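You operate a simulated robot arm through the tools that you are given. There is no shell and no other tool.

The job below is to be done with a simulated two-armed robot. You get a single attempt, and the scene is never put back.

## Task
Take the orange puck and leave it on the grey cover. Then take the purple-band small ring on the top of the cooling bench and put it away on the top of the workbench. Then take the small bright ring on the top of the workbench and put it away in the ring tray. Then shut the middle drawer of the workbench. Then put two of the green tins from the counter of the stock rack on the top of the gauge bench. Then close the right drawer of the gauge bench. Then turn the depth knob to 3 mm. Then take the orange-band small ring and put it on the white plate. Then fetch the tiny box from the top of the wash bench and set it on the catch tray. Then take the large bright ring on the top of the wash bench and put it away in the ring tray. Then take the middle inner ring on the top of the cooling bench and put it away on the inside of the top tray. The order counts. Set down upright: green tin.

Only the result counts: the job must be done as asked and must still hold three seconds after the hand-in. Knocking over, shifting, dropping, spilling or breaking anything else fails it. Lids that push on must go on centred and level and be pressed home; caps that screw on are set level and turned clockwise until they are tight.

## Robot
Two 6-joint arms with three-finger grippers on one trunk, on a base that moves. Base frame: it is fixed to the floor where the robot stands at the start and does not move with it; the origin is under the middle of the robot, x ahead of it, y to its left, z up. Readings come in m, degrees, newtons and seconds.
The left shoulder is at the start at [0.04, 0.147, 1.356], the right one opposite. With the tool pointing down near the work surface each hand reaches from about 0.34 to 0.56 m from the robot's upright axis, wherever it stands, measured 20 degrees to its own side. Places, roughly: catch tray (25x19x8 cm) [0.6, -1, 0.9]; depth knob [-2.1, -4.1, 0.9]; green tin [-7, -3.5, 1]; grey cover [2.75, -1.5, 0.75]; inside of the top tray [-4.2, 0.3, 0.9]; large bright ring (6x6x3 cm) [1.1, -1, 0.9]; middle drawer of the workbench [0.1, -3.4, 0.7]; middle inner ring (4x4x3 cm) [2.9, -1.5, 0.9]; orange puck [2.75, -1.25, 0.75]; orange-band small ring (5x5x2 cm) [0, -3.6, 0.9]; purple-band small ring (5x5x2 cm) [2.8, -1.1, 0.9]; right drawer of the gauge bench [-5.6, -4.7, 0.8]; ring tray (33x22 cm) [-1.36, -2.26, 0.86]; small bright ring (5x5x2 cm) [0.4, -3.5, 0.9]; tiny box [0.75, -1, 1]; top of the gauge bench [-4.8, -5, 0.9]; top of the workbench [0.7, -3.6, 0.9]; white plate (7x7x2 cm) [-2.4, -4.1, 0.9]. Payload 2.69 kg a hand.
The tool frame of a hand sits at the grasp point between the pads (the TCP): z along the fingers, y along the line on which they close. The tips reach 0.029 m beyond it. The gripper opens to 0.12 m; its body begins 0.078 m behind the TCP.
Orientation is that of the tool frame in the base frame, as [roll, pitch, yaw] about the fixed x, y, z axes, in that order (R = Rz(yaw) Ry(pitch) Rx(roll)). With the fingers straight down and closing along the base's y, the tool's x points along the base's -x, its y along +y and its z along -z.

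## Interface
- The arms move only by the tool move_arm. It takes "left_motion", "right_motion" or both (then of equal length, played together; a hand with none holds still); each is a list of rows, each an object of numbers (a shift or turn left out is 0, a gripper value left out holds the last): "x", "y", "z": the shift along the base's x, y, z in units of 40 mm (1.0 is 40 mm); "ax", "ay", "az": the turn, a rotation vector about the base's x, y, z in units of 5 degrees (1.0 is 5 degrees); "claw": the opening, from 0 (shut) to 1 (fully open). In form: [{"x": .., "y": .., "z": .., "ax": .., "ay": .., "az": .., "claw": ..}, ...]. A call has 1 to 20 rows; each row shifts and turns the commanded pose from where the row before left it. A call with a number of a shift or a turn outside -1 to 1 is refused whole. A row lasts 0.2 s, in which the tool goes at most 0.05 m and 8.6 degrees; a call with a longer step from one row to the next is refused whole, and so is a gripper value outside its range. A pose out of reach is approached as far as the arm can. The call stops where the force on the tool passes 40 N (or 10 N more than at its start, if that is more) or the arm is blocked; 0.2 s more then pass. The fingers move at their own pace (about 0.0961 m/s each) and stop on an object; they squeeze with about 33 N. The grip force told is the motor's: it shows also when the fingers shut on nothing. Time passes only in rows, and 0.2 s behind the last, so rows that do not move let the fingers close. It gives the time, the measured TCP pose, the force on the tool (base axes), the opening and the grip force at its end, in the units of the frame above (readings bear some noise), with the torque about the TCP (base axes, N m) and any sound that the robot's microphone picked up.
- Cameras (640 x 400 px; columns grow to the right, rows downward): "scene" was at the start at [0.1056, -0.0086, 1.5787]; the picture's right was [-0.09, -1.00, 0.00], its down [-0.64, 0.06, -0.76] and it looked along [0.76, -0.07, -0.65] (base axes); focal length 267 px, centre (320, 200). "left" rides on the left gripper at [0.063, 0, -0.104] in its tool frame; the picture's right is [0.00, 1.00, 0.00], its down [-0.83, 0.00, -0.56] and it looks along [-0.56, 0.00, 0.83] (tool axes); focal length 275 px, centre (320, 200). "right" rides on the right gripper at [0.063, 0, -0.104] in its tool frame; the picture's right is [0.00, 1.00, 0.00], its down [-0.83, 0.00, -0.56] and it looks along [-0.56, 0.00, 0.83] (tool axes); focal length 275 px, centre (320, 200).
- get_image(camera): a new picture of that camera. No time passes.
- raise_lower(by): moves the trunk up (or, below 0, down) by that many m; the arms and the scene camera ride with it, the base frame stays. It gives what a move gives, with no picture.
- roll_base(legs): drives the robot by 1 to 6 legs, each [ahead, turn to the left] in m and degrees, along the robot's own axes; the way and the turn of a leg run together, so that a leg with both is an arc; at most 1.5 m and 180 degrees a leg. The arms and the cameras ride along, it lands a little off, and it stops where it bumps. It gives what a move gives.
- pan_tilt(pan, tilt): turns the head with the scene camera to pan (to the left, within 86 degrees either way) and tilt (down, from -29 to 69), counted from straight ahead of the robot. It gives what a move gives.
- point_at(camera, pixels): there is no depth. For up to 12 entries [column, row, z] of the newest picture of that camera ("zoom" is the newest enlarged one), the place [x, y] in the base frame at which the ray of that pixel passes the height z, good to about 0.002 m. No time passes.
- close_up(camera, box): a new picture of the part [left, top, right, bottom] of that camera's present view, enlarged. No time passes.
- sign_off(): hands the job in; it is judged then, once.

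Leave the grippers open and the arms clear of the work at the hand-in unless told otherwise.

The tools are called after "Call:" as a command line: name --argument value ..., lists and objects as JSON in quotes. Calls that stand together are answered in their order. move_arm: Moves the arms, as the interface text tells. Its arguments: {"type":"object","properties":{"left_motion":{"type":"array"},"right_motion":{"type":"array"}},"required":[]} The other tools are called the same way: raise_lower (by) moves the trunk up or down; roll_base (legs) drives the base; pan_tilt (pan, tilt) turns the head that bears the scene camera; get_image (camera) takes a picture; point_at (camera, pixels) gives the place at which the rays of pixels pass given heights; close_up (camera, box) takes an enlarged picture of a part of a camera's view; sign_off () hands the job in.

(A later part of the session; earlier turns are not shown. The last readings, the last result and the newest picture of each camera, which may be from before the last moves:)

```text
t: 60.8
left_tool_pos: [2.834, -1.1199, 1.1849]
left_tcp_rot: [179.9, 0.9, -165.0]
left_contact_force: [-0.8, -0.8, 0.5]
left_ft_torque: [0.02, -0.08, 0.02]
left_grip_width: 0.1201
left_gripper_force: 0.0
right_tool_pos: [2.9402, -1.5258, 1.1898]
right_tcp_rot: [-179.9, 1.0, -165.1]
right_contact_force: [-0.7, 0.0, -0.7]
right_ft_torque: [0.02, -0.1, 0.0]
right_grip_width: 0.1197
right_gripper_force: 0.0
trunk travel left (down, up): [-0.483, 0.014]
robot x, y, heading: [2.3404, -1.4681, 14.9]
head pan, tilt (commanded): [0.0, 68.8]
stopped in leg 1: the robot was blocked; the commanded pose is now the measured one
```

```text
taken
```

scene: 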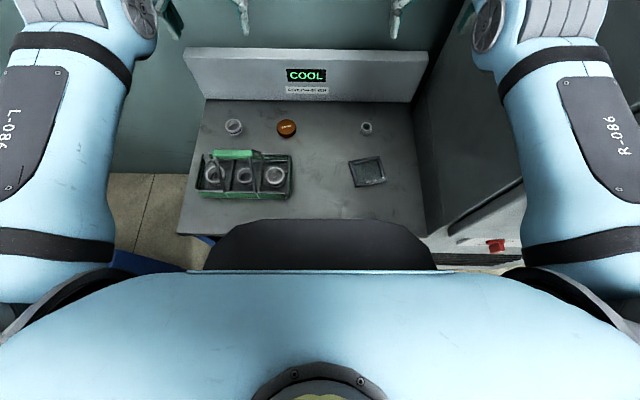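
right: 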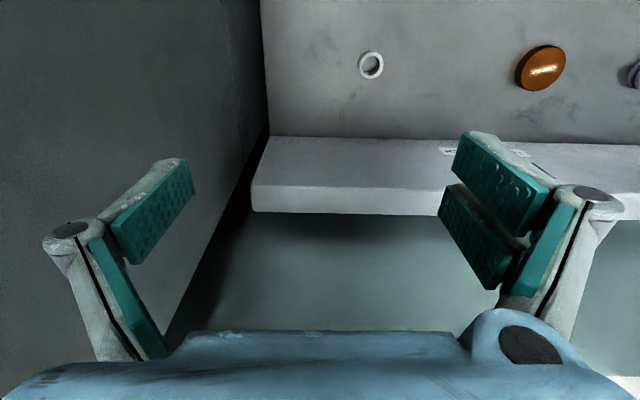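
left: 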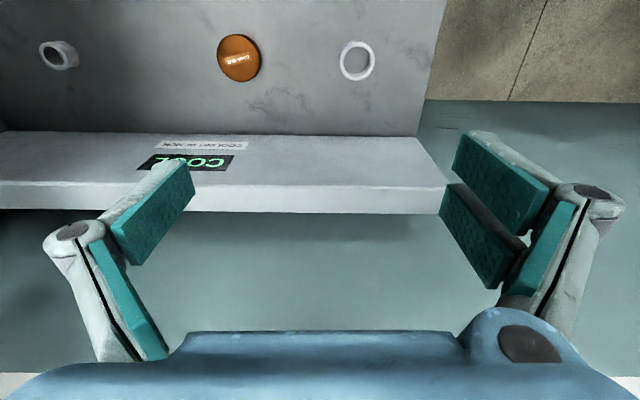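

I was blocked at 0.225 m from the bench edge, so this is the closest position. I check the puck, the backboard distance, and ring positions from here.

Call:
point_at --camera "left" --pixels '[[238, 58, 0.87], [356, 61, 0.87], [238, 130, 0.855], [340, 132, 0.855], [300, 190, 1.0], [300, 212, 1.0], [218, 58, 0.865], [260, 58, 0.865], [238, 37, 0.86], [238, 82, 0.86]]'

Call:
close_up --camera "left" --box '[160, 0, 460, 187]'

Call:
close_up --camera "scene" --box '[170, 40, 450, 215]'

```text
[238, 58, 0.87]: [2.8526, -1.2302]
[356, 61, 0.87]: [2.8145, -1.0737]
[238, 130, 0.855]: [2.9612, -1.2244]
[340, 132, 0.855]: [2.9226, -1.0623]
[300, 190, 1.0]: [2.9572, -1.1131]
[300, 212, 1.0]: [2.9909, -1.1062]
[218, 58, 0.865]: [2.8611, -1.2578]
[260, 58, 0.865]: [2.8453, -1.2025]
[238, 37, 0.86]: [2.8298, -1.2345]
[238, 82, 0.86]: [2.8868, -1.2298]
```

```text
2.13 times, centred on (310, 94) of left
```

zoom: 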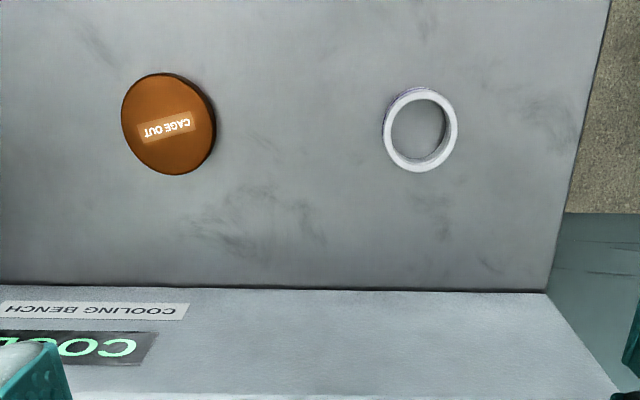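

```text
2.29 times, centred on (310, 128) of scene
```

zoom: 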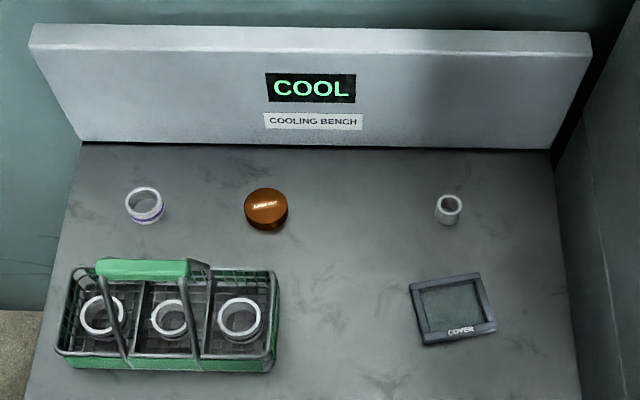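

The puck is ~58 mm wide at (2.853,−1.230). I check where the basket handle's bar lies (scene pixels (212,156)–(253,159)) so the wrist won't touch it.

Call:
point_at --camera "scene" --pixels '[[212, 156, 1.0], [253, 159, 1.0], [253, 159, 0.95], [287, 124, 0.88], [365, 124, 0.88], [369, 168, 0.865], [234, 122, 0.88], [290, 190, 0.9]]'

Call:
get_image --camera "scene"

```text
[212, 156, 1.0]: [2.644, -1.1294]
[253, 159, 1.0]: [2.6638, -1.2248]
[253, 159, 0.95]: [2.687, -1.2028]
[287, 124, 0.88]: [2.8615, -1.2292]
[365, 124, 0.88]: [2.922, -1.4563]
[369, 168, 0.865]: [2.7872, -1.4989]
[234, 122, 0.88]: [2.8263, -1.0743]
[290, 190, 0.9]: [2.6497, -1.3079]
```

```text
taken
```

scene: 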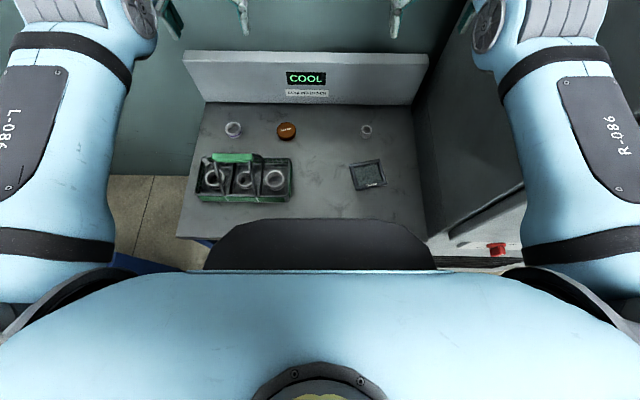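

I move the left hand over the puck: lateral first, then down to z≈1.02.

Call:
move_arm --left_motion '[{"x": 0.16, "y": -0.92}, {"x": 0.16, "y": -0.92}, {"x": 0.16, "y": -0.92}, {"z": -1}, {"z": -1}, {"z": -1}, {"z": -1}]'

Call:
get_image --camera "left"

```text
t: 62.4
left_tool_pos: [2.8476, -1.229, 1.0217]
left_tcp_rot: [180.0, 0.5, -165.0]
left_contact_force: [0.3, 0.4, -0.7]
left_ft_torque: [0.01, 0.02, 0.01]
left_grip_width: 0.1201
left_gripper_force: 0.2
left hand out of reach, approached as far as the arm can: row 6, 7
right_tool_pos: [2.9492, -1.5224, 1.1871]
right_tcp_rot: [-179.9, 0.5, -165.2]
right_contact_force: [-0.2, -0.2, 0.2]
right_ft_torque: [0.02, 0.0, -0.01]
right_grip_width: 0.1198
right_gripper_force: 0.0
trunk travel left (down, up): [-0.483, 0.014]
robot x, y, heading: [2.3433, -1.4697, 15.1]
head pan, tilt (commanded): [0.0, 68.8]
```

```text
taken
```

left: 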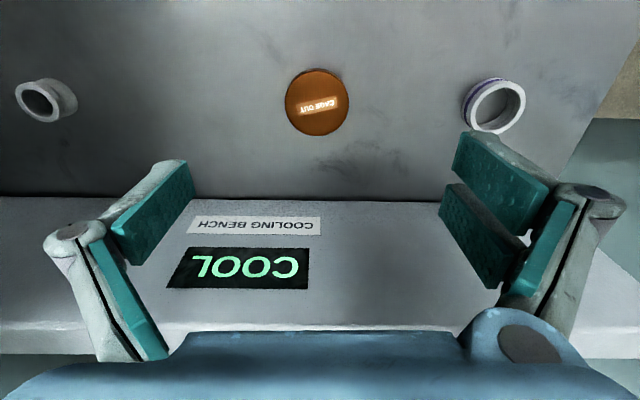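

Going lower is out of reach with the trunk high; lowering the trunk carries the hand down. I verify puck position and board top relative to the right hand first.

Call:
point_at --camera "left" --pixels '[[317, 102, 0.875], [317, 102, 0.855], [286, 102, 0.865], [349, 102, 0.865], [317, 135, 0.858], [494, 105, 0.87], [250, 197, 0.858]]'

Call:
get_image --camera "right"

```text
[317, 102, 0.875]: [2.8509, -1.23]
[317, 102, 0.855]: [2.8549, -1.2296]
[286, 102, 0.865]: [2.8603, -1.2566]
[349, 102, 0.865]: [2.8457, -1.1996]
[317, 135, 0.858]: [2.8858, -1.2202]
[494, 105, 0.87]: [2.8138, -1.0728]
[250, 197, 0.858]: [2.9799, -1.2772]
```

```text
taken
```

right: 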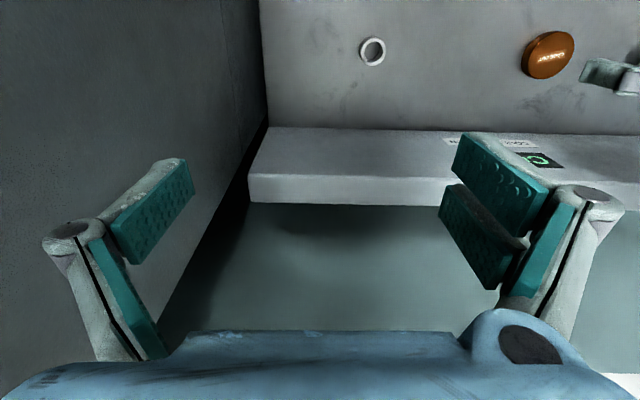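

Puck centre confirmed at (2.853,−1.230). I lower the trunk 0.10 m (hand to z≈0.92).

Call:
raise_lower --by -0.1

Call:
get_image --camera "left"

Call:
get_image --camera "scene"

```text
t: 63.7
left_tool_pos: [2.8469, -1.2271, 0.9222]
left_tcp_rot: [-180.0, 0.6, -165.0]
left_contact_force: [-0.3, 0.0, -0.2]
left_ft_torque: [0.0, 0.02, 0.01]
left_grip_width: 0.1199
left_gripper_force: 0.1
right_tool_pos: [2.9477, -1.5238, 1.0856]
right_tcp_rot: [-179.9, 0.5, -165.2]
right_contact_force: [-0.4, 0.0, -1.0]
right_ft_torque: [0.06, -0.01, 0.03]
right_grip_width: 0.12
right_gripper_force: 0.2
trunk travel left (down, up): [-0.383, 0.114]
robot x, y, heading: [2.3423, -1.4678, 14.8]
head pan, tilt (commanded): [0.0, 68.8]
```

```text
taken
```

left: 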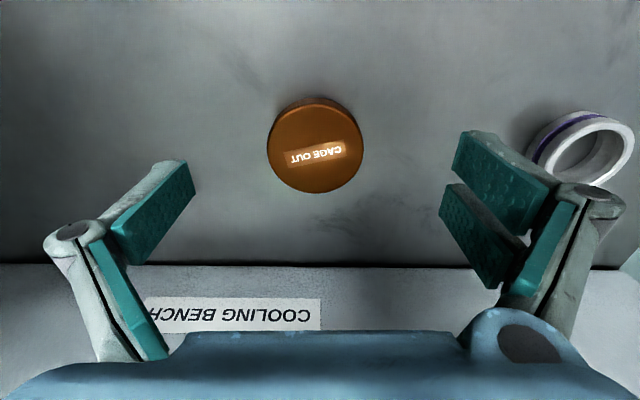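

```text
taken
```

scene: 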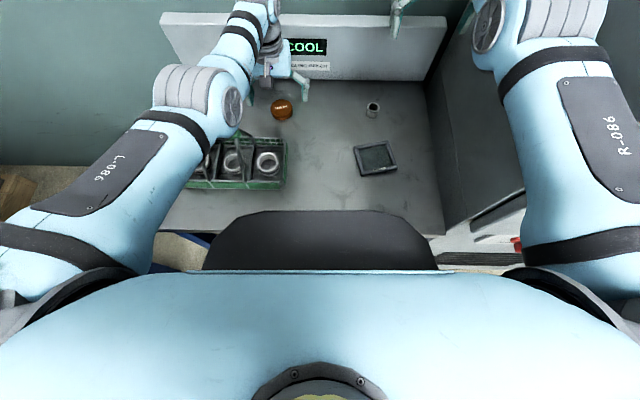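

The hand is at z=0.922 centred on the puck (316,145). I nudge by (+6,−3) mm and lower the trunk by 0.03.

Call:
move_arm --left_motion '[{"x": 0.15, "y": -0.08}]'

Call:
raise_lower --by -0.03

Call:
get_image --camera "left"

```text
t: 64.1
left_tool_pos: [2.8482, -1.2306, 0.9227]
left_tcp_rot: [-180.0, 0.5, -165.0]
left_contact_force: [0.6, 0.5, 0.0]
left_ft_torque: [0.0, -0.01, 0.01]
left_grip_width: 0.1199
left_gripper_force: 0.0
left hand out of reach, approached as far as the arm can: row 1
right_tool_pos: [2.9482, -1.5234, 1.0855]
right_tcp_rot: [-180.0, 0.5, -165.1]
right_contact_force: [0.1, 0.0, 0.2]
right_ft_torque: [0.0, -0.02, 0.06]
right_grip_width: 0.12
right_gripper_force: 0.0
trunk travel left (down, up): [-0.383, 0.114]
robot x, y, heading: [2.3455, -1.4707, 15.0]
head pan, tilt (commanded): [0.0, 68.8]
```

```text
t: 64.9
left_tool_pos: [2.8499, -1.2306, 0.8924]
left_tcp_rot: [-179.9, 0.6, -165.0]
left_contact_force: [0.1, 0.2, 0.4]
left_ft_torque: [0.01, 0.01, 0.02]
left_grip_width: 0.1198
left_gripper_force: 0.1
right_tool_pos: [2.9471, -1.5235, 1.0545]
right_tcp_rot: [180.0, 0.5, -165.1]
right_contact_force: [-0.3, 0.4, -0.1]
right_ft_torque: [-0.01, -0.01, -0.03]
right_grip_width: 0.1202
right_gripper_force: 0.2
trunk travel left (down, up): [-0.353, 0.144]
robot x, y, heading: [2.3408, -1.4739, 14.9]
head pan, tilt (commanded): [0.0, 68.8]
```

```text
taken
```

left: 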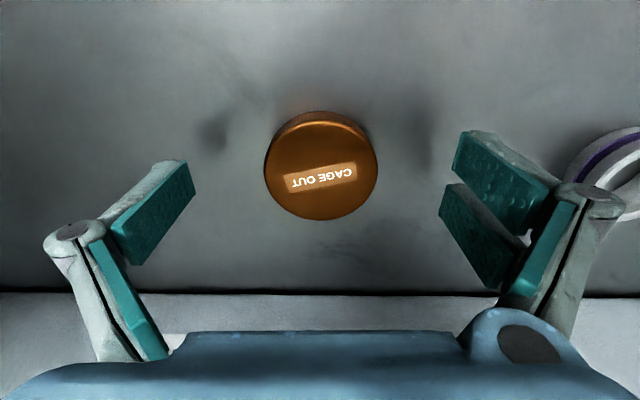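

The puck sits between the pads at (320,165). I lower 4 mm more and close the left gripper.

Call:
raise_lower --by -0.004

Call:
move_arm --left_motion '[{"claw": 0.3}, {"claw": 0.3}, {"claw": 0.3}, {"claw": 0.3}, {"claw": 0.3}]'

Call:
get_image --camera "left"

```text
t: 65.4
left_tool_pos: [2.8489, -1.2296, 0.8885]
left_tcp_rot: [180.0, 0.5, -165.0]
left_contact_force: [0.7, 0.0, -0.3]
left_ft_torque: [-0.01, 0.0, -0.01]
left_grip_width: 0.1201
left_gripper_force: 0.2
right_tool_pos: [2.9479, -1.5229, 1.0511]
right_tcp_rot: [179.9, 0.6, -165.1]
right_contact_force: [0.1, 0.9, 0.6]
right_ft_torque: [0.0, -0.02, -0.02]
right_grip_width: 0.1196
right_gripper_force: 0.2
trunk travel left (down, up): [-0.349, 0.148]
robot x, y, heading: [2.3417, -1.4699, 15.2]
head pan, tilt (commanded): [0.0, 68.8]
```

```text
t: 66.6
left_tool_pos: [2.8476, -1.2311, 0.889]
left_tcp_rot: [180.0, 0.5, -165.0]
left_contact_force: [0.0, 0.9, 0.8]
left_ft_torque: [0.1, 0.0, -0.02]
left_grip_width: 0.0565
left_gripper_force: 32.8
right_tool_pos: [2.9471, -1.5238, 1.0507]
right_tcp_rot: [-179.9, 0.5, -165.2]
right_contact_force: [0.0, -0.5, -0.7]
right_ft_torque: [0.03, -0.03, 0.0]
right_grip_width: 0.1201
right_gripper_force: 0.0
trunk travel left (down, up): [-0.349, 0.148]
robot x, y, heading: [2.3396, -1.4691, 15.1]
head pan, tilt (commanded): [0.0, 68.8]
```

```text
taken
```

left: 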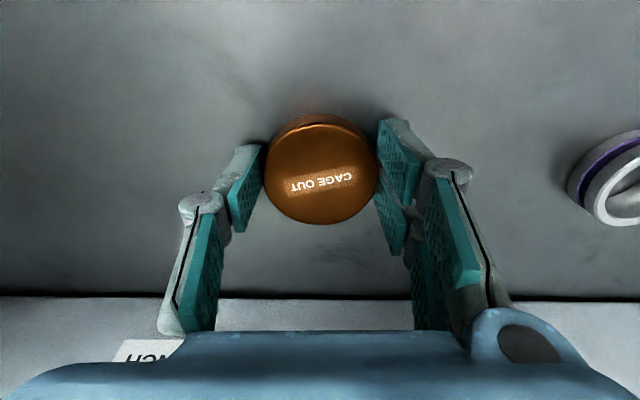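

Gripped (0.0565 m). The right forearm would be in the way of carrying it with the left hand to the cover, so I'll set it down mid-bench at (2.823,−1.339) and take it over with the right hand. Lift and shift.

Call:
raise_lower --by 0.05

Call:
move_arm --left_motion '[{"x": -0.21, "y": -0.9}, {"x": -0.21, "y": -0.9}, {"x": -0.21, "y": -0.9}]'

Call:
get_image --camera "left"

Call:
get_image --camera "scene"

```text
t: 67.5
left_tool_pos: [2.849, -1.2297, 0.9397]
left_tcp_rot: [180.0, 0.6, -165.0]
left_contact_force: [-0.1, -0.2, -1.3]
left_ft_torque: [-0.04, 0.03, 0.04]
left_grip_width: 0.0568
left_gripper_force: 32.7
right_tool_pos: [2.9477, -1.5236, 1.1012]
right_tcp_rot: [-180.0, 0.5, -165.0]
right_contact_force: [0.4, -0.2, 0.1]
right_ft_torque: [0.01, -0.05, 0.03]
right_grip_width: 0.1199
right_gripper_force: 0.0
trunk travel left (down, up): [-0.399, 0.098]
robot x, y, heading: [2.3404, -1.4727, 15.2]
head pan, tilt (commanded): [0.0, 68.8]
```

```text
t: 68.3
left_tool_pos: [2.8282, -1.3228, 0.9375]
left_tcp_rot: [179.9, 0.4, -164.9]
left_contact_force: [0.3, 0.5, -1.4]
left_ft_torque: [0.02, 0.03, 0.02]
left_grip_width: 0.0571
left_gripper_force: 33.4
left hand out of reach, approached as far as the arm can: row 3
right_tool_pos: [2.9481, -1.5239, 1.1012]
right_tcp_rot: [180.0, 0.5, -165.2]
right_contact_force: [-0.3, -0.4, 0.3]
right_ft_torque: [-0.02, 0.05, -0.05]
right_grip_width: 0.12
right_gripper_force: 0.1
trunk travel left (down, up): [-0.399, 0.098]
robot x, y, heading: [2.3427, -1.4687, 15.2]
head pan, tilt (commanded): [0.0, 68.8]
```

```text
taken
```

left: 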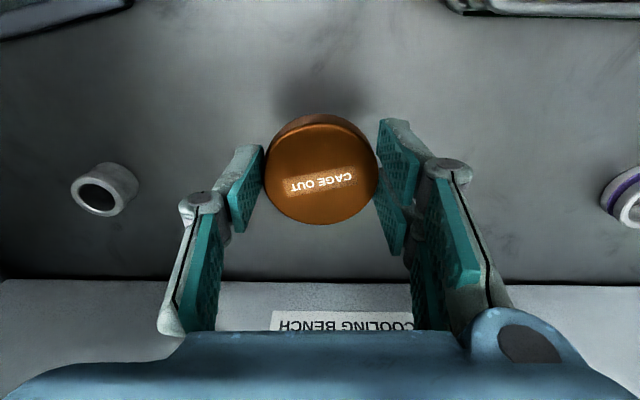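

```text
taken
```

scene: 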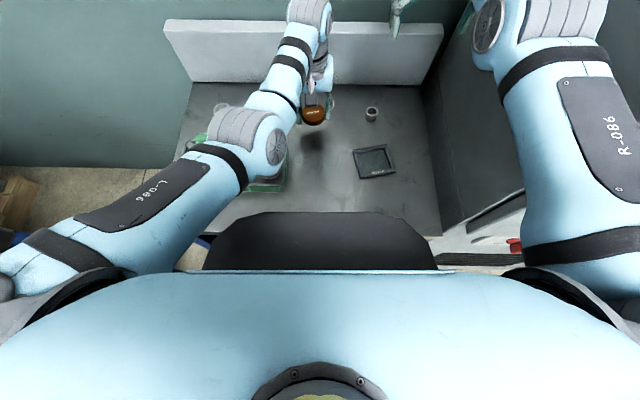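

The hand is at (2.828,−1.323), over a free bench spot. I lower the trunk to set the puck down here and release it.

Call:
raise_lower --by -0.047

Call:
move_arm --left_motion '[{"z": -0.02}, {"claw": 0.72}, {"claw": 0.72}, {"claw": 0.72}]'

Call:
get_image --camera "left"

```text
t: 69.2
left_tool_pos: [2.8295, -1.3241, 0.8924]
left_tcp_rot: [180.0, 0.5, -165.0]
left_contact_force: [-0.1, -0.7, -1.6]
left_ft_torque: [0.03, -0.01, 0.02]
left_grip_width: 0.0568
left_gripper_force: 32.9
right_tool_pos: [2.9471, -1.5234, 1.0549]
right_tcp_rot: [-180.0, 0.5, -165.1]
right_contact_force: [-0.4, -0.2, 0.1]
right_ft_torque: [-0.03, -0.04, -0.01]
right_grip_width: 0.1201
right_gripper_force: 0.1
trunk travel left (down, up): [-0.352, 0.145]
robot x, y, heading: [2.3434, -1.4722, 14.9]
head pan, tilt (commanded): [0.0, 68.8]
```

```text
t: 70.2
left_tool_pos: [2.8294, -1.3247, 0.8914]
left_tcp_rot: [-179.9, 0.4, -165.1]
left_contact_force: [-0.4, 0.1, 0.3]
left_ft_torque: [0.01, -0.03, -0.02]
left_grip_width: 0.0865
left_gripper_force: 0.1
right_tool_pos: [2.9472, -1.523, 1.0536]
right_tcp_rot: [180.0, 0.5, -165.1]
right_contact_force: [0.8, 0.6, 1.1]
right_ft_torque: [0.03, -0.01, -0.01]
right_grip_width: 0.1201
right_gripper_force: 0.1
trunk travel left (down, up): [-0.352, 0.145]
robot x, y, heading: [2.339, -1.4729, 15.1]
head pan, tilt (commanded): [0.0, 68.8]
```

```text
taken
```

left: 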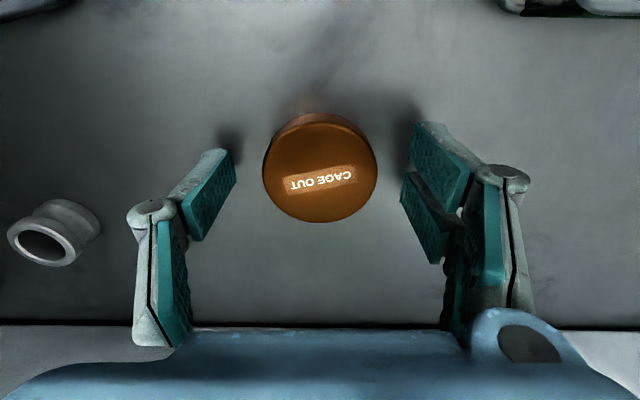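

The puck lies flat on the bench. I raise the left hand and move it away to the left.

Call:
move_arm --left_motion '[{"z": 1}, {"z": 1}, {"z": 1}, {"z": 1, "claw": 1}, {"x": -0.25, "y": 0.95}, {"x": -0.25, "y": 0.95}, {"x": -0.25, "y": 0.95}, {"x": -0.25, "y": 0.95}, {"x": -0.25, "y": 0.95}]'

Call:
get_image --camera "scene"

Call:
get_image --camera "right"

```text
t: 72.2
left_tool_pos: [2.8278, -1.1223, 1.044]
left_tcp_rot: [-179.9, 0.4, -165.0]
left_contact_force: [-0.4, -0.2, -0.2]
left_ft_torque: [-0.04, 0.02, -0.03]
left_grip_width: 0.1201
left_gripper_force: 0.0
left hand out of reach, approached as far as the arm can: row 1, 2, 4, 5, 6, 7, 8
right_tool_pos: [2.9469, -1.5233, 1.0532]
right_tcp_rot: [-179.9, 0.5, -165.1]
right_contact_force: [0.1, 0.5, 0.4]
right_ft_torque: [0.0, -0.01, 0.01]
right_grip_width: 0.1194
right_gripper_force: 0.1
trunk travel left (down, up): [-0.352, 0.145]
robot x, y, heading: [2.3413, -1.4707, 15.4]
head pan, tilt (commanded): [0.0, 68.8]
```

```text
taken
```

scene: 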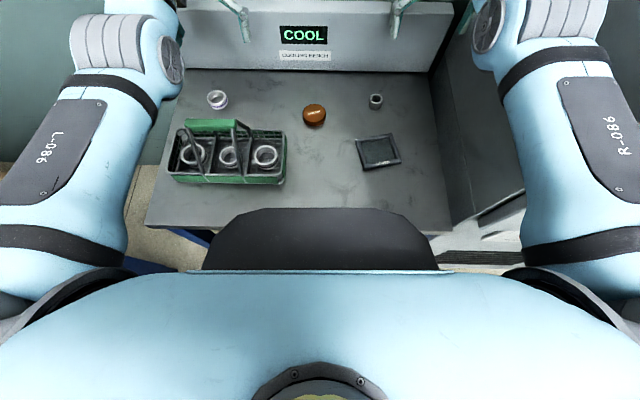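

```text
taken
```

right: 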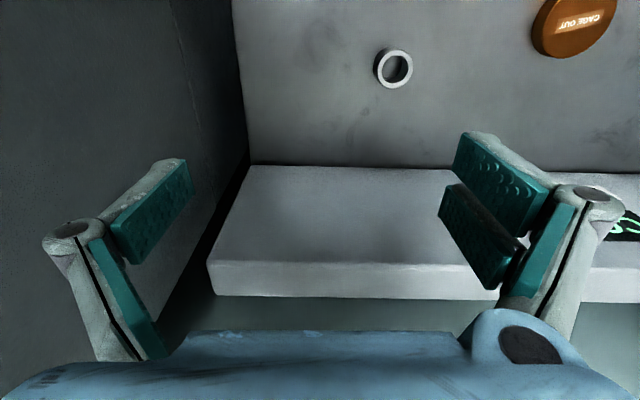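

I bring the right hand above the puck at (2.829,−1.325) descending to z≈0.95, while the left hand shifts further left for clearance.

Call:
move_arm --left_motion '[{"x": -0.087, "y": 0.32}, {"x": -0.087, "y": 0.32}, {"x": -0.087, "y": 0.32}, {"x": -0.087, "y": 0.32}, {"x": -0.087, "y": 0.32}, {"x": -0.087, "y": 0.32}]' --right_motion '[{"x": -0.49, "y": 0.825, "z": -0.42}, {"x": -0.49, "y": 0.825, "z": -0.42}, {"x": -0.49, "y": 0.825, "z": -0.42}, {"x": -0.49, "y": 0.825, "z": -0.42}, {"x": -0.49, "y": 0.825, "z": -0.42}, {"x": -0.49, "y": 0.825, "z": -0.42}]'

Call:
get_image --camera "right"

```text
t: 73.6
left_tool_pos: [2.8073, -1.0514, 1.0461]
left_tcp_rot: [-180.0, 0.4, -165.1]
left_contact_force: [0.4, 0.5, 0.2]
left_ft_torque: [0.04, -0.02, -0.01]
left_grip_width: 0.1199
left_gripper_force: 0.1
right_tool_pos: [2.8527, -1.3396, 0.9565]
right_tcp_rot: [180.0, 0.4, -165.0]
right_contact_force: [0.3, 0.3, 0.4]
right_ft_torque: [-0.01, 0.0, -0.01]
right_grip_width: 0.12
right_gripper_force: 0.0
right hand out of reach, approached as far as the arm can: row 6
trunk travel left (down, up): [-0.352, 0.145]
robot x, y, heading: [2.3418, -1.475, 14.8]
head pan, tilt (commanded): [0.0, 68.8]
```

```text
taken
```

right: 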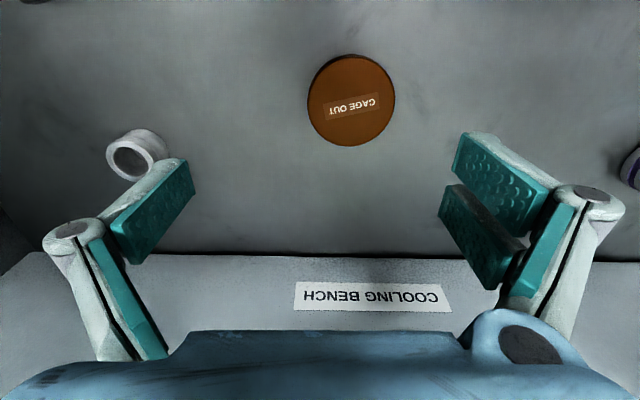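

I measure the puck from the right camera.

Call:
point_at --camera "right" --pixels '[[351, 100, 0.876], [307, 100, 0.866], [396, 100, 0.866], [138, 157, 0.875]]'

```text
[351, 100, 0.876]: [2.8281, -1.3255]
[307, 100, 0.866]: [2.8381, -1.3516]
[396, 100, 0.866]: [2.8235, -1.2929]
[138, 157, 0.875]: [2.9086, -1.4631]
```

Puck centre (2.829,−1.325). I align and go down to z≈0.89.

Call:
move_arm --right_motion '[{"x": -0.3, "y": 0.18}, {"x": -0.3, "y": 0.18}, {"z": -0.6}, {"z": -0.6}, {"z": -0.45}]'

Call:
get_image --camera "right"

```text
t: 74.8
left_tool_pos: [2.8069, -1.0509, 1.0459]
left_tcp_rot: [-179.9, 0.4, -165.0]
left_contact_force: [0.3, 0.9, 0.2]
left_ft_torque: [0.02, 0.01, 0.0]
left_grip_width: 0.1198
left_gripper_force: 0.0
right_tool_pos: [2.8481, -1.3434, 0.8906]
right_tcp_rot: [-180.0, 0.5, -165.0]
right_contact_force: [-0.8, -0.2, 0.5]
right_ft_torque: [-0.02, 0.0, 0.02]
right_grip_width: 0.1199
right_gripper_force: 0.1
right hand out of reach, approached as far as the arm can: row 1, 2, 5
trunk travel left (down, up): [-0.352, 0.145]
robot x, y, heading: [2.3394, -1.4741, 14.9]
head pan, tilt (commanded): [0.0, 68.8]
```

```text
taken
```

right: 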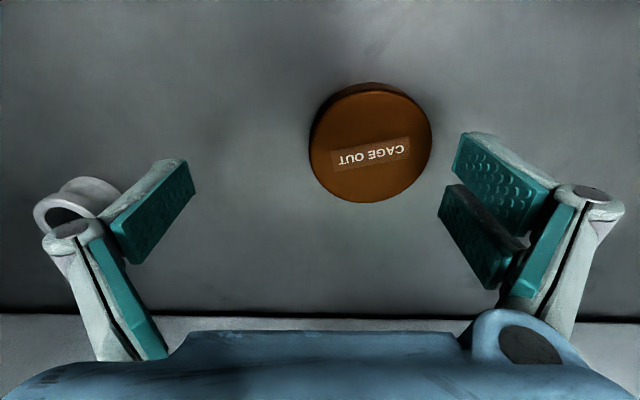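

Out of reach sideways in this arm posture. I raise the trunk 0.06 m and try the alignment again from higher up.

Call:
raise_lower --by 0.07

Call:
move_arm --right_motion '[{"x": -0.24, "y": 0.23}, {"x": -0.24, "y": 0.22}]'

```text
t: 75.9
left_tool_pos: [2.8078, -1.051, 1.1167]
left_tcp_rot: [180.0, 0.5, -165.0]
left_contact_force: [-0.9, 0.6, 0.4]
left_ft_torque: [-0.01, 0.01, -0.02]
left_grip_width: 0.1201
left_gripper_force: 0.1
right_tool_pos: [2.8487, -1.3442, 0.9609]
right_tcp_rot: [-179.9, 0.5, -165.1]
right_contact_force: [-0.9, 0.2, 0.6]
right_ft_torque: [0.0, -0.01, 0.04]
right_grip_width: 0.12
right_gripper_force: 0.0
trunk travel left (down, up): [-0.422, 0.075]
robot x, y, heading: [2.3419, -1.4653, 15.1]
head pan, tilt (commanded): [0.0, 68.8]
```

```text
t: 76.5
left_tool_pos: [2.8079, -1.0507, 1.1165]
left_tcp_rot: [-180.0, 0.4, -165.1]
left_contact_force: [0.0, 0.2, -0.1]
left_ft_torque: [0.01, 0.0, 0.07]
left_grip_width: 0.12
left_gripper_force: 0.2
right_tool_pos: [2.8405, -1.3366, 0.961]
right_tcp_rot: [-179.9, 0.6, -165.1]
right_contact_force: [-0.6, 0.2, 0.0]
right_ft_torque: [0.0, 0.01, 0.01]
right_grip_width: 0.1197
right_gripper_force: 0.1
right hand out of reach, approached as far as the arm can: row 2
trunk travel left (down, up): [-0.422, 0.075]
robot x, y, heading: [2.3435, -1.4702, 15.1]
head pan, tilt (commanded): [0.0, 68.8]
```

Looks like a wrist limit; the puck is round, so I turn the right tool +20° about z and retry the shift.

Call:
move_arm --right_motion '[{"az": 1}, {"az": 1}, {"az": 1}, {"az": 1}, {"x": -0.15, "y": 0.15}, {"x": -0.14, "y": 0.14}]'

Call:
get_image --camera "right"

```text
t: 77.9
left_tool_pos: [2.808, -1.0508, 1.1172]
left_tcp_rot: [180.0, 0.5, -164.9]
left_contact_force: [0.7, 0.6, -0.2]
left_ft_torque: [0.03, 0.03, 0.01]
left_grip_width: 0.1202
left_gripper_force: 0.1
right_tool_pos: [2.8403, -1.3359, 0.9606]
right_tcp_rot: [-179.8, 0.6, -145.1]
right_contact_force: [0.0, -0.3, 0.0]
right_ft_torque: [0.0, -0.01, 0.04]
right_grip_width: 0.1201
right_gripper_force: 0.0
right hand out of reach, approached as far as the arm can: row 5, 6
trunk travel left (down, up): [-0.422, 0.075]
robot x, y, heading: [2.3401, -1.4702, 15.0]
head pan, tilt (commanded): [0.0, 68.8]
```

```text
taken
```

right: 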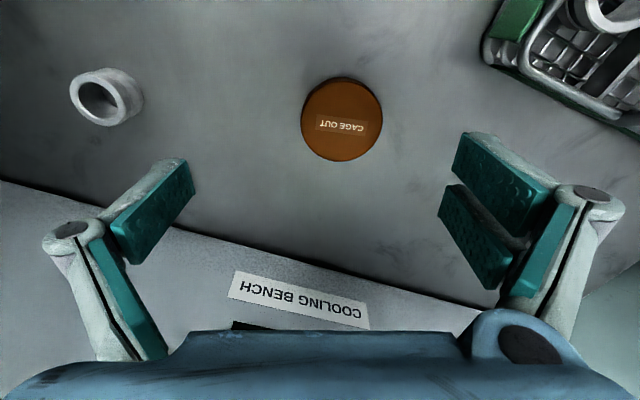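

I test which direction is limited: a pure backward shift of 10 mm.

Call:
move_arm --right_motion '[{"x": -0.24, "y": -0.065}]'

Call:
move_arm --right_motion '[{"x": -0.065, "y": 0.24}]'

```text
t: 78.3
left_tool_pos: [2.8073, -1.0511, 1.1165]
left_tcp_rot: [180.0, 0.4, -165.0]
left_contact_force: [0.1, -0.3, -0.2]
left_ft_torque: [0.01, -0.01, 0.0]
left_grip_width: 0.1199
left_gripper_force: 0.0
right_tool_pos: [2.841, -1.3376, 0.9618]
right_tcp_rot: [-179.9, 0.5, -145.2]
right_contact_force: [0.5, 0.6, -0.6]
right_ft_torque: [-0.01, 0.01, 0.01]
right_grip_width: 0.12
right_gripper_force: 0.0
right hand out of reach, approached as far as the arm can: row 1
trunk travel left (down, up): [-0.422, 0.075]
robot x, y, heading: [2.3427, -1.4672, 14.8]
head pan, tilt (commanded): [0.0, 68.8]
```

```text
t: 78.7
left_tool_pos: [2.8076, -1.0512, 1.1167]
left_tcp_rot: [180.0, 0.4, -164.9]
left_contact_force: [0.4, 0.1, 0.2]
left_ft_torque: [0.0, 0.02, 0.03]
left_grip_width: 0.1199
left_gripper_force: 0.2
right_tool_pos: [2.8411, -1.3352, 0.9613]
right_tcp_rot: [-179.8, 0.5, -145.1]
right_contact_force: [0.5, -0.5, 1.3]
right_ft_torque: [0.02, 0.02, -0.03]
right_grip_width: 0.1201
right_gripper_force: 0.0
right hand out of reach, approached as far as the arm can: row 1
trunk travel left (down, up): [-0.422, 0.075]
robot x, y, heading: [2.3415, -1.467, 15.0]
head pan, tilt (commanded): [0.0, 68.8]
```

Both are limited at this height; I go lower with the arm (z≈0.90), where reach should be wider, then shift.

Call:
move_arm --right_motion '[{"z": -0.7}, {"z": -0.7}, {"x": -0.12, "y": 0.12}, {"x": -0.12, "y": 0.12}]'

```text
t: 79.7
left_tool_pos: [2.808, -1.0508, 1.1163]
left_tcp_rot: [-179.8, 0.4, -165.0]
left_contact_force: [0.7, 0.1, 0.5]
left_ft_torque: [-0.03, -0.01, 0.02]
left_grip_width: 0.1202
left_gripper_force: 0.0
right_tool_pos: [2.8259, -1.3392, 0.9078]
right_tcp_rot: [-180.0, 0.3, -145.1]
right_contact_force: [-0.1, -0.4, -0.6]
right_ft_torque: [-0.03, 0.0, -0.01]
right_grip_width: 0.1201
right_gripper_force: 0.1
right hand out of reach, approached as far as the arm can: row 1, 2
trunk travel left (down, up): [-0.422, 0.075]
robot x, y, heading: [2.3436, -1.475, 15.0]
head pan, tilt (commanded): [0.0, 68.8]
```

Better: (2.826,−1.339,0.908). I shift 14 mm more in y.

Call:
move_arm --right_motion '[{"x": 0.05, "y": 0.35}]'

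Call:
get_image --camera "right"

```text
t: 80.1
left_tool_pos: [2.8069, -1.0501, 1.1172]
left_tcp_rot: [-180.0, 0.5, -165.0]
left_contact_force: [0.0, -0.4, -0.2]
left_ft_torque: [-0.01, 0.03, 0.05]
left_grip_width: 0.1198
left_gripper_force: 0.1
right_tool_pos: [2.8265, -1.3389, 0.9095]
right_tcp_rot: [-180.0, 0.5, -145.1]
right_contact_force: [0.0, -0.4, -0.1]
right_ft_torque: [-0.02, 0.02, 0.01]
right_grip_width: 0.1199
right_gripper_force: 0.0
right hand out of reach, approached as far as the arm can: row 1
trunk travel left (down, up): [-0.422, 0.075]
robot x, y, heading: [2.3398, -1.4739, 14.7]
head pan, tilt (commanded): [0.0, 68.8]
```

```text
taken
```

right: 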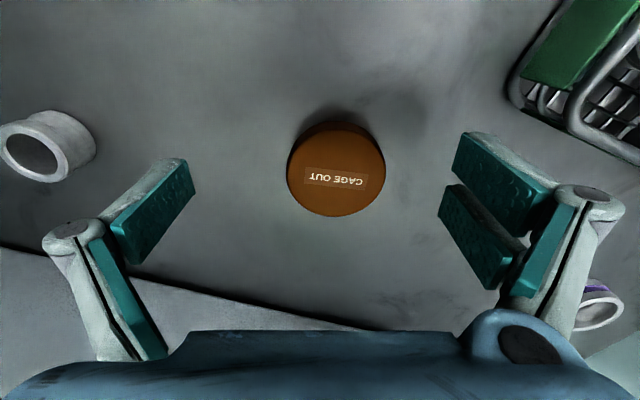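

The puck is nearly centred (336,170). I lower 20 mm and close.

Call:
move_arm --right_motion '[{"z": -0.25}, {"z": -0.25}]'

Call:
get_image --camera "right"

```text
t: 80.7
left_tool_pos: [2.8071, -1.051, 1.1177]
left_tcp_rot: [-180.0, 0.4, -164.9]
left_contact_force: [0.0, -0.6, 0.6]
left_ft_torque: [-0.02, 0.03, -0.02]
left_grip_width: 0.1202
left_gripper_force: 0.0
right_tool_pos: [2.8233, -1.3438, 0.8913]
right_tcp_rot: [-180.0, 0.5, -145.0]
right_contact_force: [-0.6, -0.5, 1.2]
right_ft_torque: [0.01, -0.03, 0.03]
right_grip_width: 0.1201
right_gripper_force: 0.0
right hand out of reach, approached as far as the arm can: row 1
trunk travel left (down, up): [-0.422, 0.075]
robot x, y, heading: [2.3453, -1.4744, 14.8]
head pan, tilt (commanded): [0.0, 68.8]
```

```text
taken
```

right: 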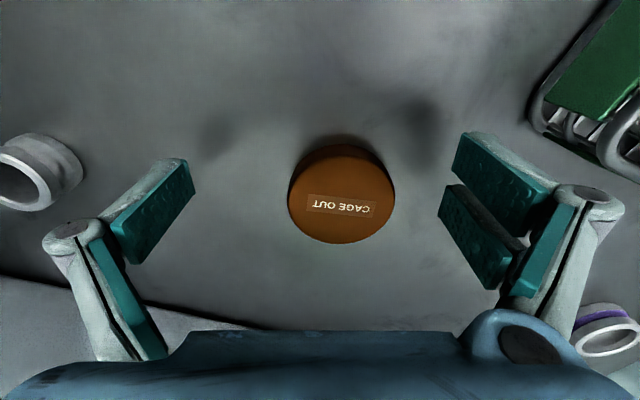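

The puck is off by ~16 mm along the tool. I raise the arm 30 mm and lower the trunk 30 mm to gain reach, then realign.

Call:
move_arm --right_motion '[{"z": 0.4}, {"z": 0.4}]'

Call:
raise_lower --by -0.025

Call:
move_arm --right_motion '[{"x": 0.1, "y": 0.3}]'

```text
t: 81.3
left_tool_pos: [2.8076, -1.0507, 1.1178]
left_tcp_rot: [180.0, 0.4, -165.0]
left_contact_force: [-0.5, 0.4, -0.5]
left_ft_torque: [0.04, 0.01, 0.01]
left_grip_width: 0.1203
left_gripper_force: 0.0
right_tool_pos: [2.8298, -1.3386, 0.9192]
right_tcp_rot: [-180.0, 0.4, -145.1]
right_contact_force: [0.2, -0.2, -0.2]
right_ft_torque: [0.02, 0.01, -0.03]
right_grip_width: 0.1202
right_gripper_force: 0.0
right hand out of reach, approached as far as the arm can: row 2
trunk travel left (down, up): [-0.422, 0.075]
robot x, y, heading: [2.3405, -1.471, 15.0]
head pan, tilt (commanded): [0.0, 68.8]
```

```text
t: 82.0
left_tool_pos: [2.8078, -1.0512, 1.0917]
left_tcp_rot: [179.9, 0.4, -164.9]
left_contact_force: [0.5, 0.1, -0.2]
left_ft_torque: [-0.03, 0.02, -0.02]
left_grip_width: 0.12
left_gripper_force: 0.1
right_tool_pos: [2.8291, -1.3387, 0.8952]
right_tcp_rot: [-179.9, 0.4, -145.2]
right_contact_force: [-0.7, 0.2, -0.4]
right_ft_torque: [0.02, 0.01, 0.02]
right_grip_width: 0.1198
right_gripper_force: 0.1
trunk travel left (down, up): [-0.397, 0.1]
robot x, y, heading: [2.3402, -1.4725, 15.2]
head pan, tilt (commanded): [0.0, 68.8]
```

```text
t: 82.4
left_tool_pos: [2.809, -1.051, 1.0928]
left_tcp_rot: [179.9, 0.4, -164.9]
left_contact_force: [0.9, 0.9, -0.5]
left_ft_torque: [0.0, -0.01, -0.01]
left_grip_width: 0.1197
left_gripper_force: 0.0
right_tool_pos: [2.8301, -1.3393, 0.8954]
right_tcp_rot: [-179.9, 0.4, -145.1]
right_contact_force: [-0.7, -0.7, 0.3]
right_ft_torque: [-0.01, -0.01, 0.01]
right_grip_width: 0.1198
right_gripper_force: 0.0
right hand out of reach, approached as far as the arm can: row 1
trunk travel left (down, up): [-0.397, 0.1]
robot x, y, heading: [2.3412, -1.469, 14.6]
head pan, tilt (commanded): [0.0, 68.8]
```

Now only ~7 mm along the tool and 12 mm sideways off. I lower the trunk 6 mm and close.

Call:
raise_lower --by -0.006

Call:
move_arm --right_motion '[{"claw": 0.3}, {"claw": 0.3}, {"claw": 0.3}, {"claw": 0.3}, {"claw": 0.3}]'

Call:
get_image --camera "right"

```text
t: 83.0
left_tool_pos: [2.8077, -1.0505, 1.0852]
left_tcp_rot: [179.9, 0.3, -165.0]
left_contact_force: [0.2, 0.9, -0.1]
left_ft_torque: [-0.01, -0.01, 0.02]
left_grip_width: 0.12
left_gripper_force: 0.1
right_tool_pos: [2.8301, -1.3394, 0.8892]
right_tcp_rot: [-179.9, 0.4, -145.1]
right_contact_force: [0.0, 0.2, -0.1]
right_ft_torque: [0.05, 0.01, -0.01]
right_grip_width: 0.12
right_gripper_force: 0.1
trunk travel left (down, up): [-0.391, 0.106]
robot x, y, heading: [2.3409, -1.4708, 15.1]
head pan, tilt (commanded): [0.0, 68.8]
```

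```text
t: 84.2
left_tool_pos: [2.8076, -1.0502, 1.0858]
left_tcp_rot: [-179.9, 0.6, -165.0]
left_contact_force: [0.0, -0.1, -0.1]
left_ft_torque: [-0.01, -0.01, 0.01]
left_grip_width: 0.1201
left_gripper_force: 0.1
right_tool_pos: [2.8296, -1.3387, 0.8892]
right_tcp_rot: [-180.0, 0.5, -145.1]
right_contact_force: [1.2, -0.7, 1.9]
right_ft_torque: [0.02, 0.02, 0.01]
right_grip_width: 0.0565
right_gripper_force: 32.9
trunk travel left (down, up): [-0.391, 0.106]
robot x, y, heading: [2.3398, -1.4728, 14.9]
head pan, tilt (commanded): [0.0, 68.8]
```

```text
taken
```

right: 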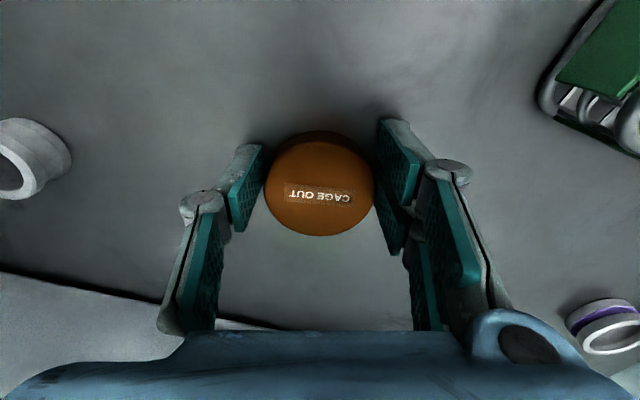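

Gripped. I raise the trunk 0.1 m and move toward the cover, then look.

Call:
raise_lower --by 0.1

Call:
move_arm --right_motion '[{"x": -0.05, "y": -0.7, "z": -0.2}, {"x": -0.1, "y": -0.8, "z": -0.2}, {"x": -0.4, "y": -0.8, "z": -0.2}, {"x": -0.4, "y": -0.8, "z": -0.2}, {"x": -0.4, "y": -0.8, "z": -0.2}]'

Call:
get_image --camera "right"

Call:
get_image --camera "scene"

```text
t: 85.5
left_tool_pos: [2.808, -1.0499, 1.1847]
left_tcp_rot: [-180.0, 0.4, -165.1]
left_contact_force: [-0.2, 0.3, -0.8]
left_ft_torque: [0.01, 0.0, 0.0]
left_grip_width: 0.1199
left_gripper_force: 0.1
right_tool_pos: [2.83, -1.3388, 0.9895]
right_tcp_rot: [-180.0, 0.4, -145.1]
right_contact_force: [-0.5, 0.3, -0.3]
right_ft_torque: [0.0, 0.02, -0.01]
right_grip_width: 0.0567
right_gripper_force: 32.5
trunk travel left (down, up): [-0.491, 0.006]
robot x, y, heading: [2.3405, -1.4715, 15.1]
head pan, tilt (commanded): [0.0, 68.8]
```

```text
t: 86.7
left_tool_pos: [2.8085, -1.0525, 1.186]
left_tcp_rot: [179.9, 0.4, -165.0]
left_contact_force: [0.2, -0.3, -0.4]
left_ft_torque: [-0.01, 0.01, -0.05]
left_grip_width: 0.12
left_gripper_force: 0.0
right_tool_pos: [2.8612, -1.4447, 0.9072]
right_tcp_rot: [180.0, 0.4, -145.1]
right_contact_force: [-0.2, 0.5, -1.2]
right_ft_torque: [0.04, 0.02, 0.0]
right_grip_width: 0.0564
right_gripper_force: 32.6
right hand out of reach, approached as far as the arm can: row 1, 2, 3, 4, 5
trunk travel left (down, up): [-0.491, 0.006]
robot x, y, heading: [2.3402, -1.4693, 15.3]
head pan, tilt (commanded): [0.0, 68.8]
```

```text
taken
```

right: 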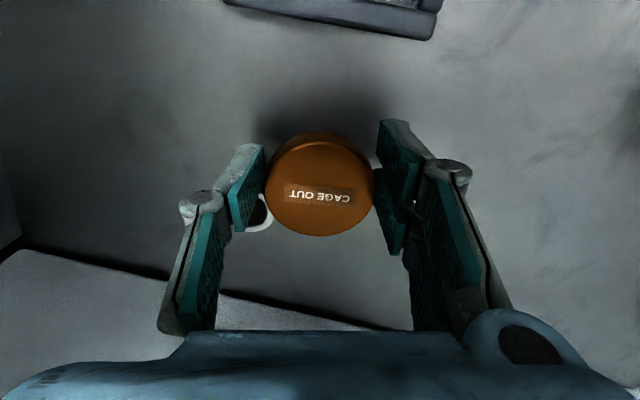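

```text
taken
```

scene: 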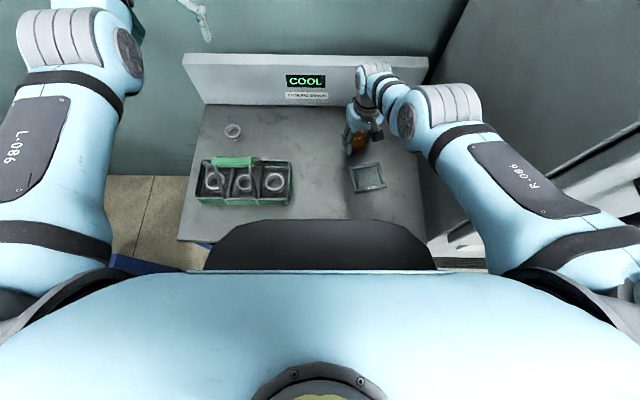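

The hand slid low (z=0.907), close to the inner ring. I carefully move away from it (back and right) with a slight lift in small steps.

Call:
raise_lower --by 0.006

Call:
move_arm --right_motion '[{"x": -0.4, "y": -0.2}, {"x": -0.4, "y": -0.25}]'

Call:
get_image --camera "right"

```text
t: 87.2
left_tool_pos: [2.808, -1.052, 1.1922]
left_tcp_rot: [180.0, 0.3, -164.9]
left_contact_force: [0.4, 0.8, -0.1]
left_ft_torque: [-0.03, -0.03, 0.02]
left_grip_width: 0.1198
left_gripper_force: 0.1
right_tool_pos: [2.8603, -1.4444, 0.9136]
right_tcp_rot: [180.0, 0.4, -145.0]
right_contact_force: [-0.1, -0.7, -0.8]
right_ft_torque: [0.0, -0.01, -0.01]
right_grip_width: 0.0566
right_gripper_force: 32.9
trunk travel left (down, up): [-0.497, 0.0]
robot x, y, heading: [2.3423, -1.4696, 15.0]
head pan, tilt (commanded): [0.0, 68.8]
```

```text
t: 87.8
left_tool_pos: [2.8077, -1.0516, 1.1909]
left_tcp_rot: [180.0, 0.4, -165.1]
left_contact_force: [1.2, 0.1, -0.1]
left_ft_torque: [0.0, 0.03, 0.04]
left_grip_width: 0.1201
left_gripper_force: 0.1
right_tool_pos: [2.8558, -1.4478, 0.9014]
right_tcp_rot: [-180.0, 0.2, -145.2]
right_contact_force: [0.4, 0.8, -0.3]
right_ft_torque: [0.0, 0.02, -0.03]
right_grip_width: 0.0565
right_gripper_force: 32.8
right hand out of reach, approached as far as the arm can: row 1, 2
trunk travel left (down, up): [-0.497, 0.0]
robot x, y, heading: [2.3398, -1.4668, 15.2]
head pan, tilt (commanded): [0.0, 68.8]
```

```text
taken
```

right: 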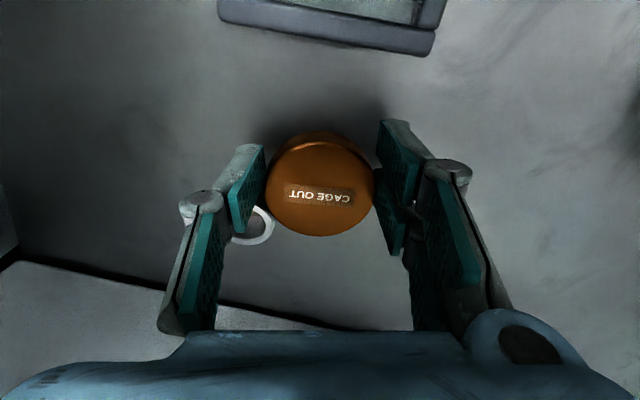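

Still limited. I undo the 20° tool turn (rotating away from the ring), since that may be what limits the inner reach.

Call:
move_arm --right_motion '[{"az": -1}, {"az": -1}, {"az": -1}, {"az": -1}]'

Call:
move_arm --right_motion '[{"x": -0.4, "y": -0.2, "z": 0.1}, {"x": -0.4, "y": -0.25, "z": 0.1}]'

Call:
get_image --camera "right"

```text
t: 88.8
left_tool_pos: [2.8083, -1.0523, 1.1913]
left_tcp_rot: [180.0, 0.4, -164.9]
left_contact_force: [0.7, -0.5, -0.6]
left_ft_torque: [0.01, -0.05, -0.01]
left_grip_width: 0.1199
left_gripper_force: 0.2
right_tool_pos: [2.8551, -1.4469, 0.9017]
right_tcp_rot: [-180.0, 0.4, -165.2]
right_contact_force: [0.7, -0.6, -1.1]
right_ft_torque: [0.0, 0.0, -0.01]
right_grip_width: 0.0565
right_gripper_force: 33.2
trunk travel left (down, up): [-0.497, 0.0]
robot x, y, heading: [2.3407, -1.4716, 14.8]
head pan, tilt (commanded): [0.0, 68.8]
```

```text
t: 89.4
left_tool_pos: [2.8088, -1.0513, 1.1914]
left_tcp_rot: [-180.0, 0.3, -165.0]
left_contact_force: [0.2, -0.1, -0.1]
left_ft_torque: [0.0, -0.01, 0.0]
left_grip_width: 0.1199
left_gripper_force: 0.1
right_tool_pos: [2.8549, -1.4489, 0.8994]
right_tcp_rot: [-179.8, 0.3, -165.1]
right_contact_force: [0.4, 0.0, -0.7]
right_ft_torque: [0.01, 0.05, 0.02]
right_grip_width: 0.0565
right_gripper_force: 32.9
right hand out of reach, approached as far as the arm can: row 1, 2
trunk travel left (down, up): [-0.497, 0.0]
robot x, y, heading: [2.3415, -1.4708, 14.9]
head pan, tilt (commanded): [0.0, 68.8]
```

```text
taken
```

right: 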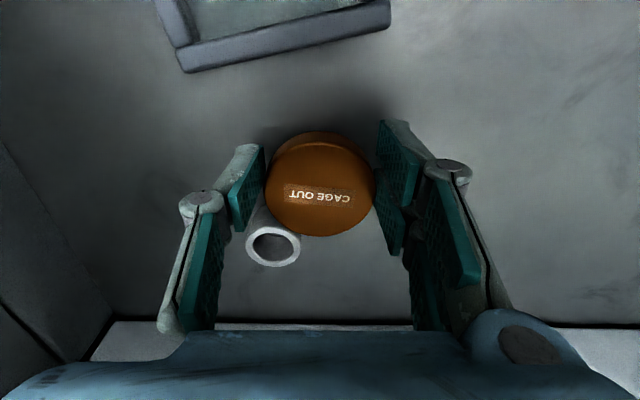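

The ring is right beside the puck at (273,240). I test a straight 10 mm lift to see how the arm responds here.

Call:
move_arm --right_motion '[{"z": 0.25}, {}]'

```text
t: 90.0
left_tool_pos: [2.8084, -1.0509, 1.1914]
left_tcp_rot: [180.0, 0.4, -164.9]
left_contact_force: [-0.2, 0.0, -0.9]
left_ft_torque: [0.01, 0.02, -0.03]
left_grip_width: 0.1197
left_gripper_force: 0.0
right_tool_pos: [2.858, -1.4479, 0.9049]
right_tcp_rot: [-179.9, 0.4, -165.2]
right_contact_force: [-0.3, -0.2, -1.2]
right_ft_torque: [-0.01, -0.02, 0.0]
right_grip_width: 0.0566
right_gripper_force: 33.1
right hand out of reach, approached as far as the arm can: row 1
trunk travel left (down, up): [-0.497, 0.0]
robot x, y, heading: [2.3381, -1.4706, 15.0]
head pan, tilt (commanded): [0.0, 68.8]
```

The arm is against its inner limit here (going up pushes forward). I'll use the base instead: back up 20 mm so the puck clears the ring.

Call:
roll_base --legs '[[-0.02, 0]]'

Call:
move_arm --right_motion '[{"z": 0.5, "x": 0.15, "y": 0.04}, {"z": 0.4, "x": 0.15, "y": 0.04}]'

Call:
get_image --camera "right"

```text
t: 90.8
left_tool_pos: [2.7924, -1.0542, 1.1878]
left_tcp_rot: [-180.0, 0.2, -165.1]
left_contact_force: [0.5, -0.1, 0.2]
left_ft_torque: [0.01, 0.08, 0.01]
left_grip_width: 0.1202
left_gripper_force: 0.1
right_tool_pos: [2.8425, -1.4516, 0.903]
right_tcp_rot: [-179.9, 0.0, -165.1]
right_contact_force: [-0.3, -0.2, -0.7]
right_ft_torque: [-0.02, 0.04, -0.01]
right_grip_width: 0.0567
right_gripper_force: 33.0
trunk travel left (down, up): [-0.497, 0.0]
robot x, y, heading: [2.3228, -1.4727, 15.1]
head pan, tilt (commanded): [0.0, 68.8]
```

```text
t: 91.4
left_tool_pos: [2.7888, -1.0562, 1.1915]
left_tcp_rot: [179.9, 0.3, -165.2]
left_contact_force: [0.8, 0.4, -0.4]
left_ft_torque: [-0.03, -0.02, 0.03]
left_grip_width: 0.1203
left_gripper_force: 0.0
right_tool_pos: [2.8531, -1.4475, 0.9399]
right_tcp_rot: [-179.9, 0.1, -165.1]
right_contact_force: [-0.7, 0.0, -0.9]
right_ft_torque: [0.0, 0.03, 0.0]
right_grip_width: 0.0566
right_gripper_force: 33.2
right hand out of reach, approached as far as the arm can: row 1
trunk travel left (down, up): [-0.497, 0.0]
robot x, y, heading: [2.3236, -1.4736, 14.8]
head pan, tilt (commanded): [0.0, 68.8]
```

```text
taken
```

right: 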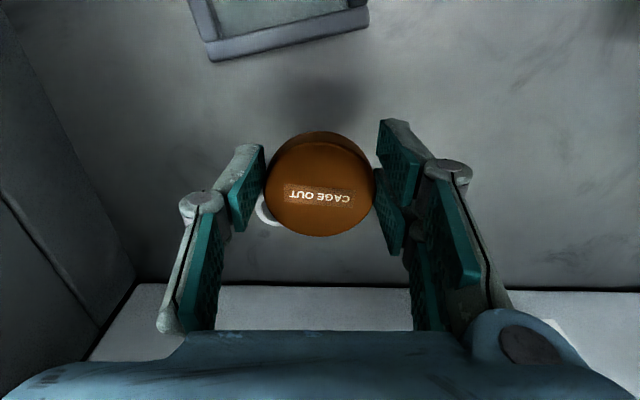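

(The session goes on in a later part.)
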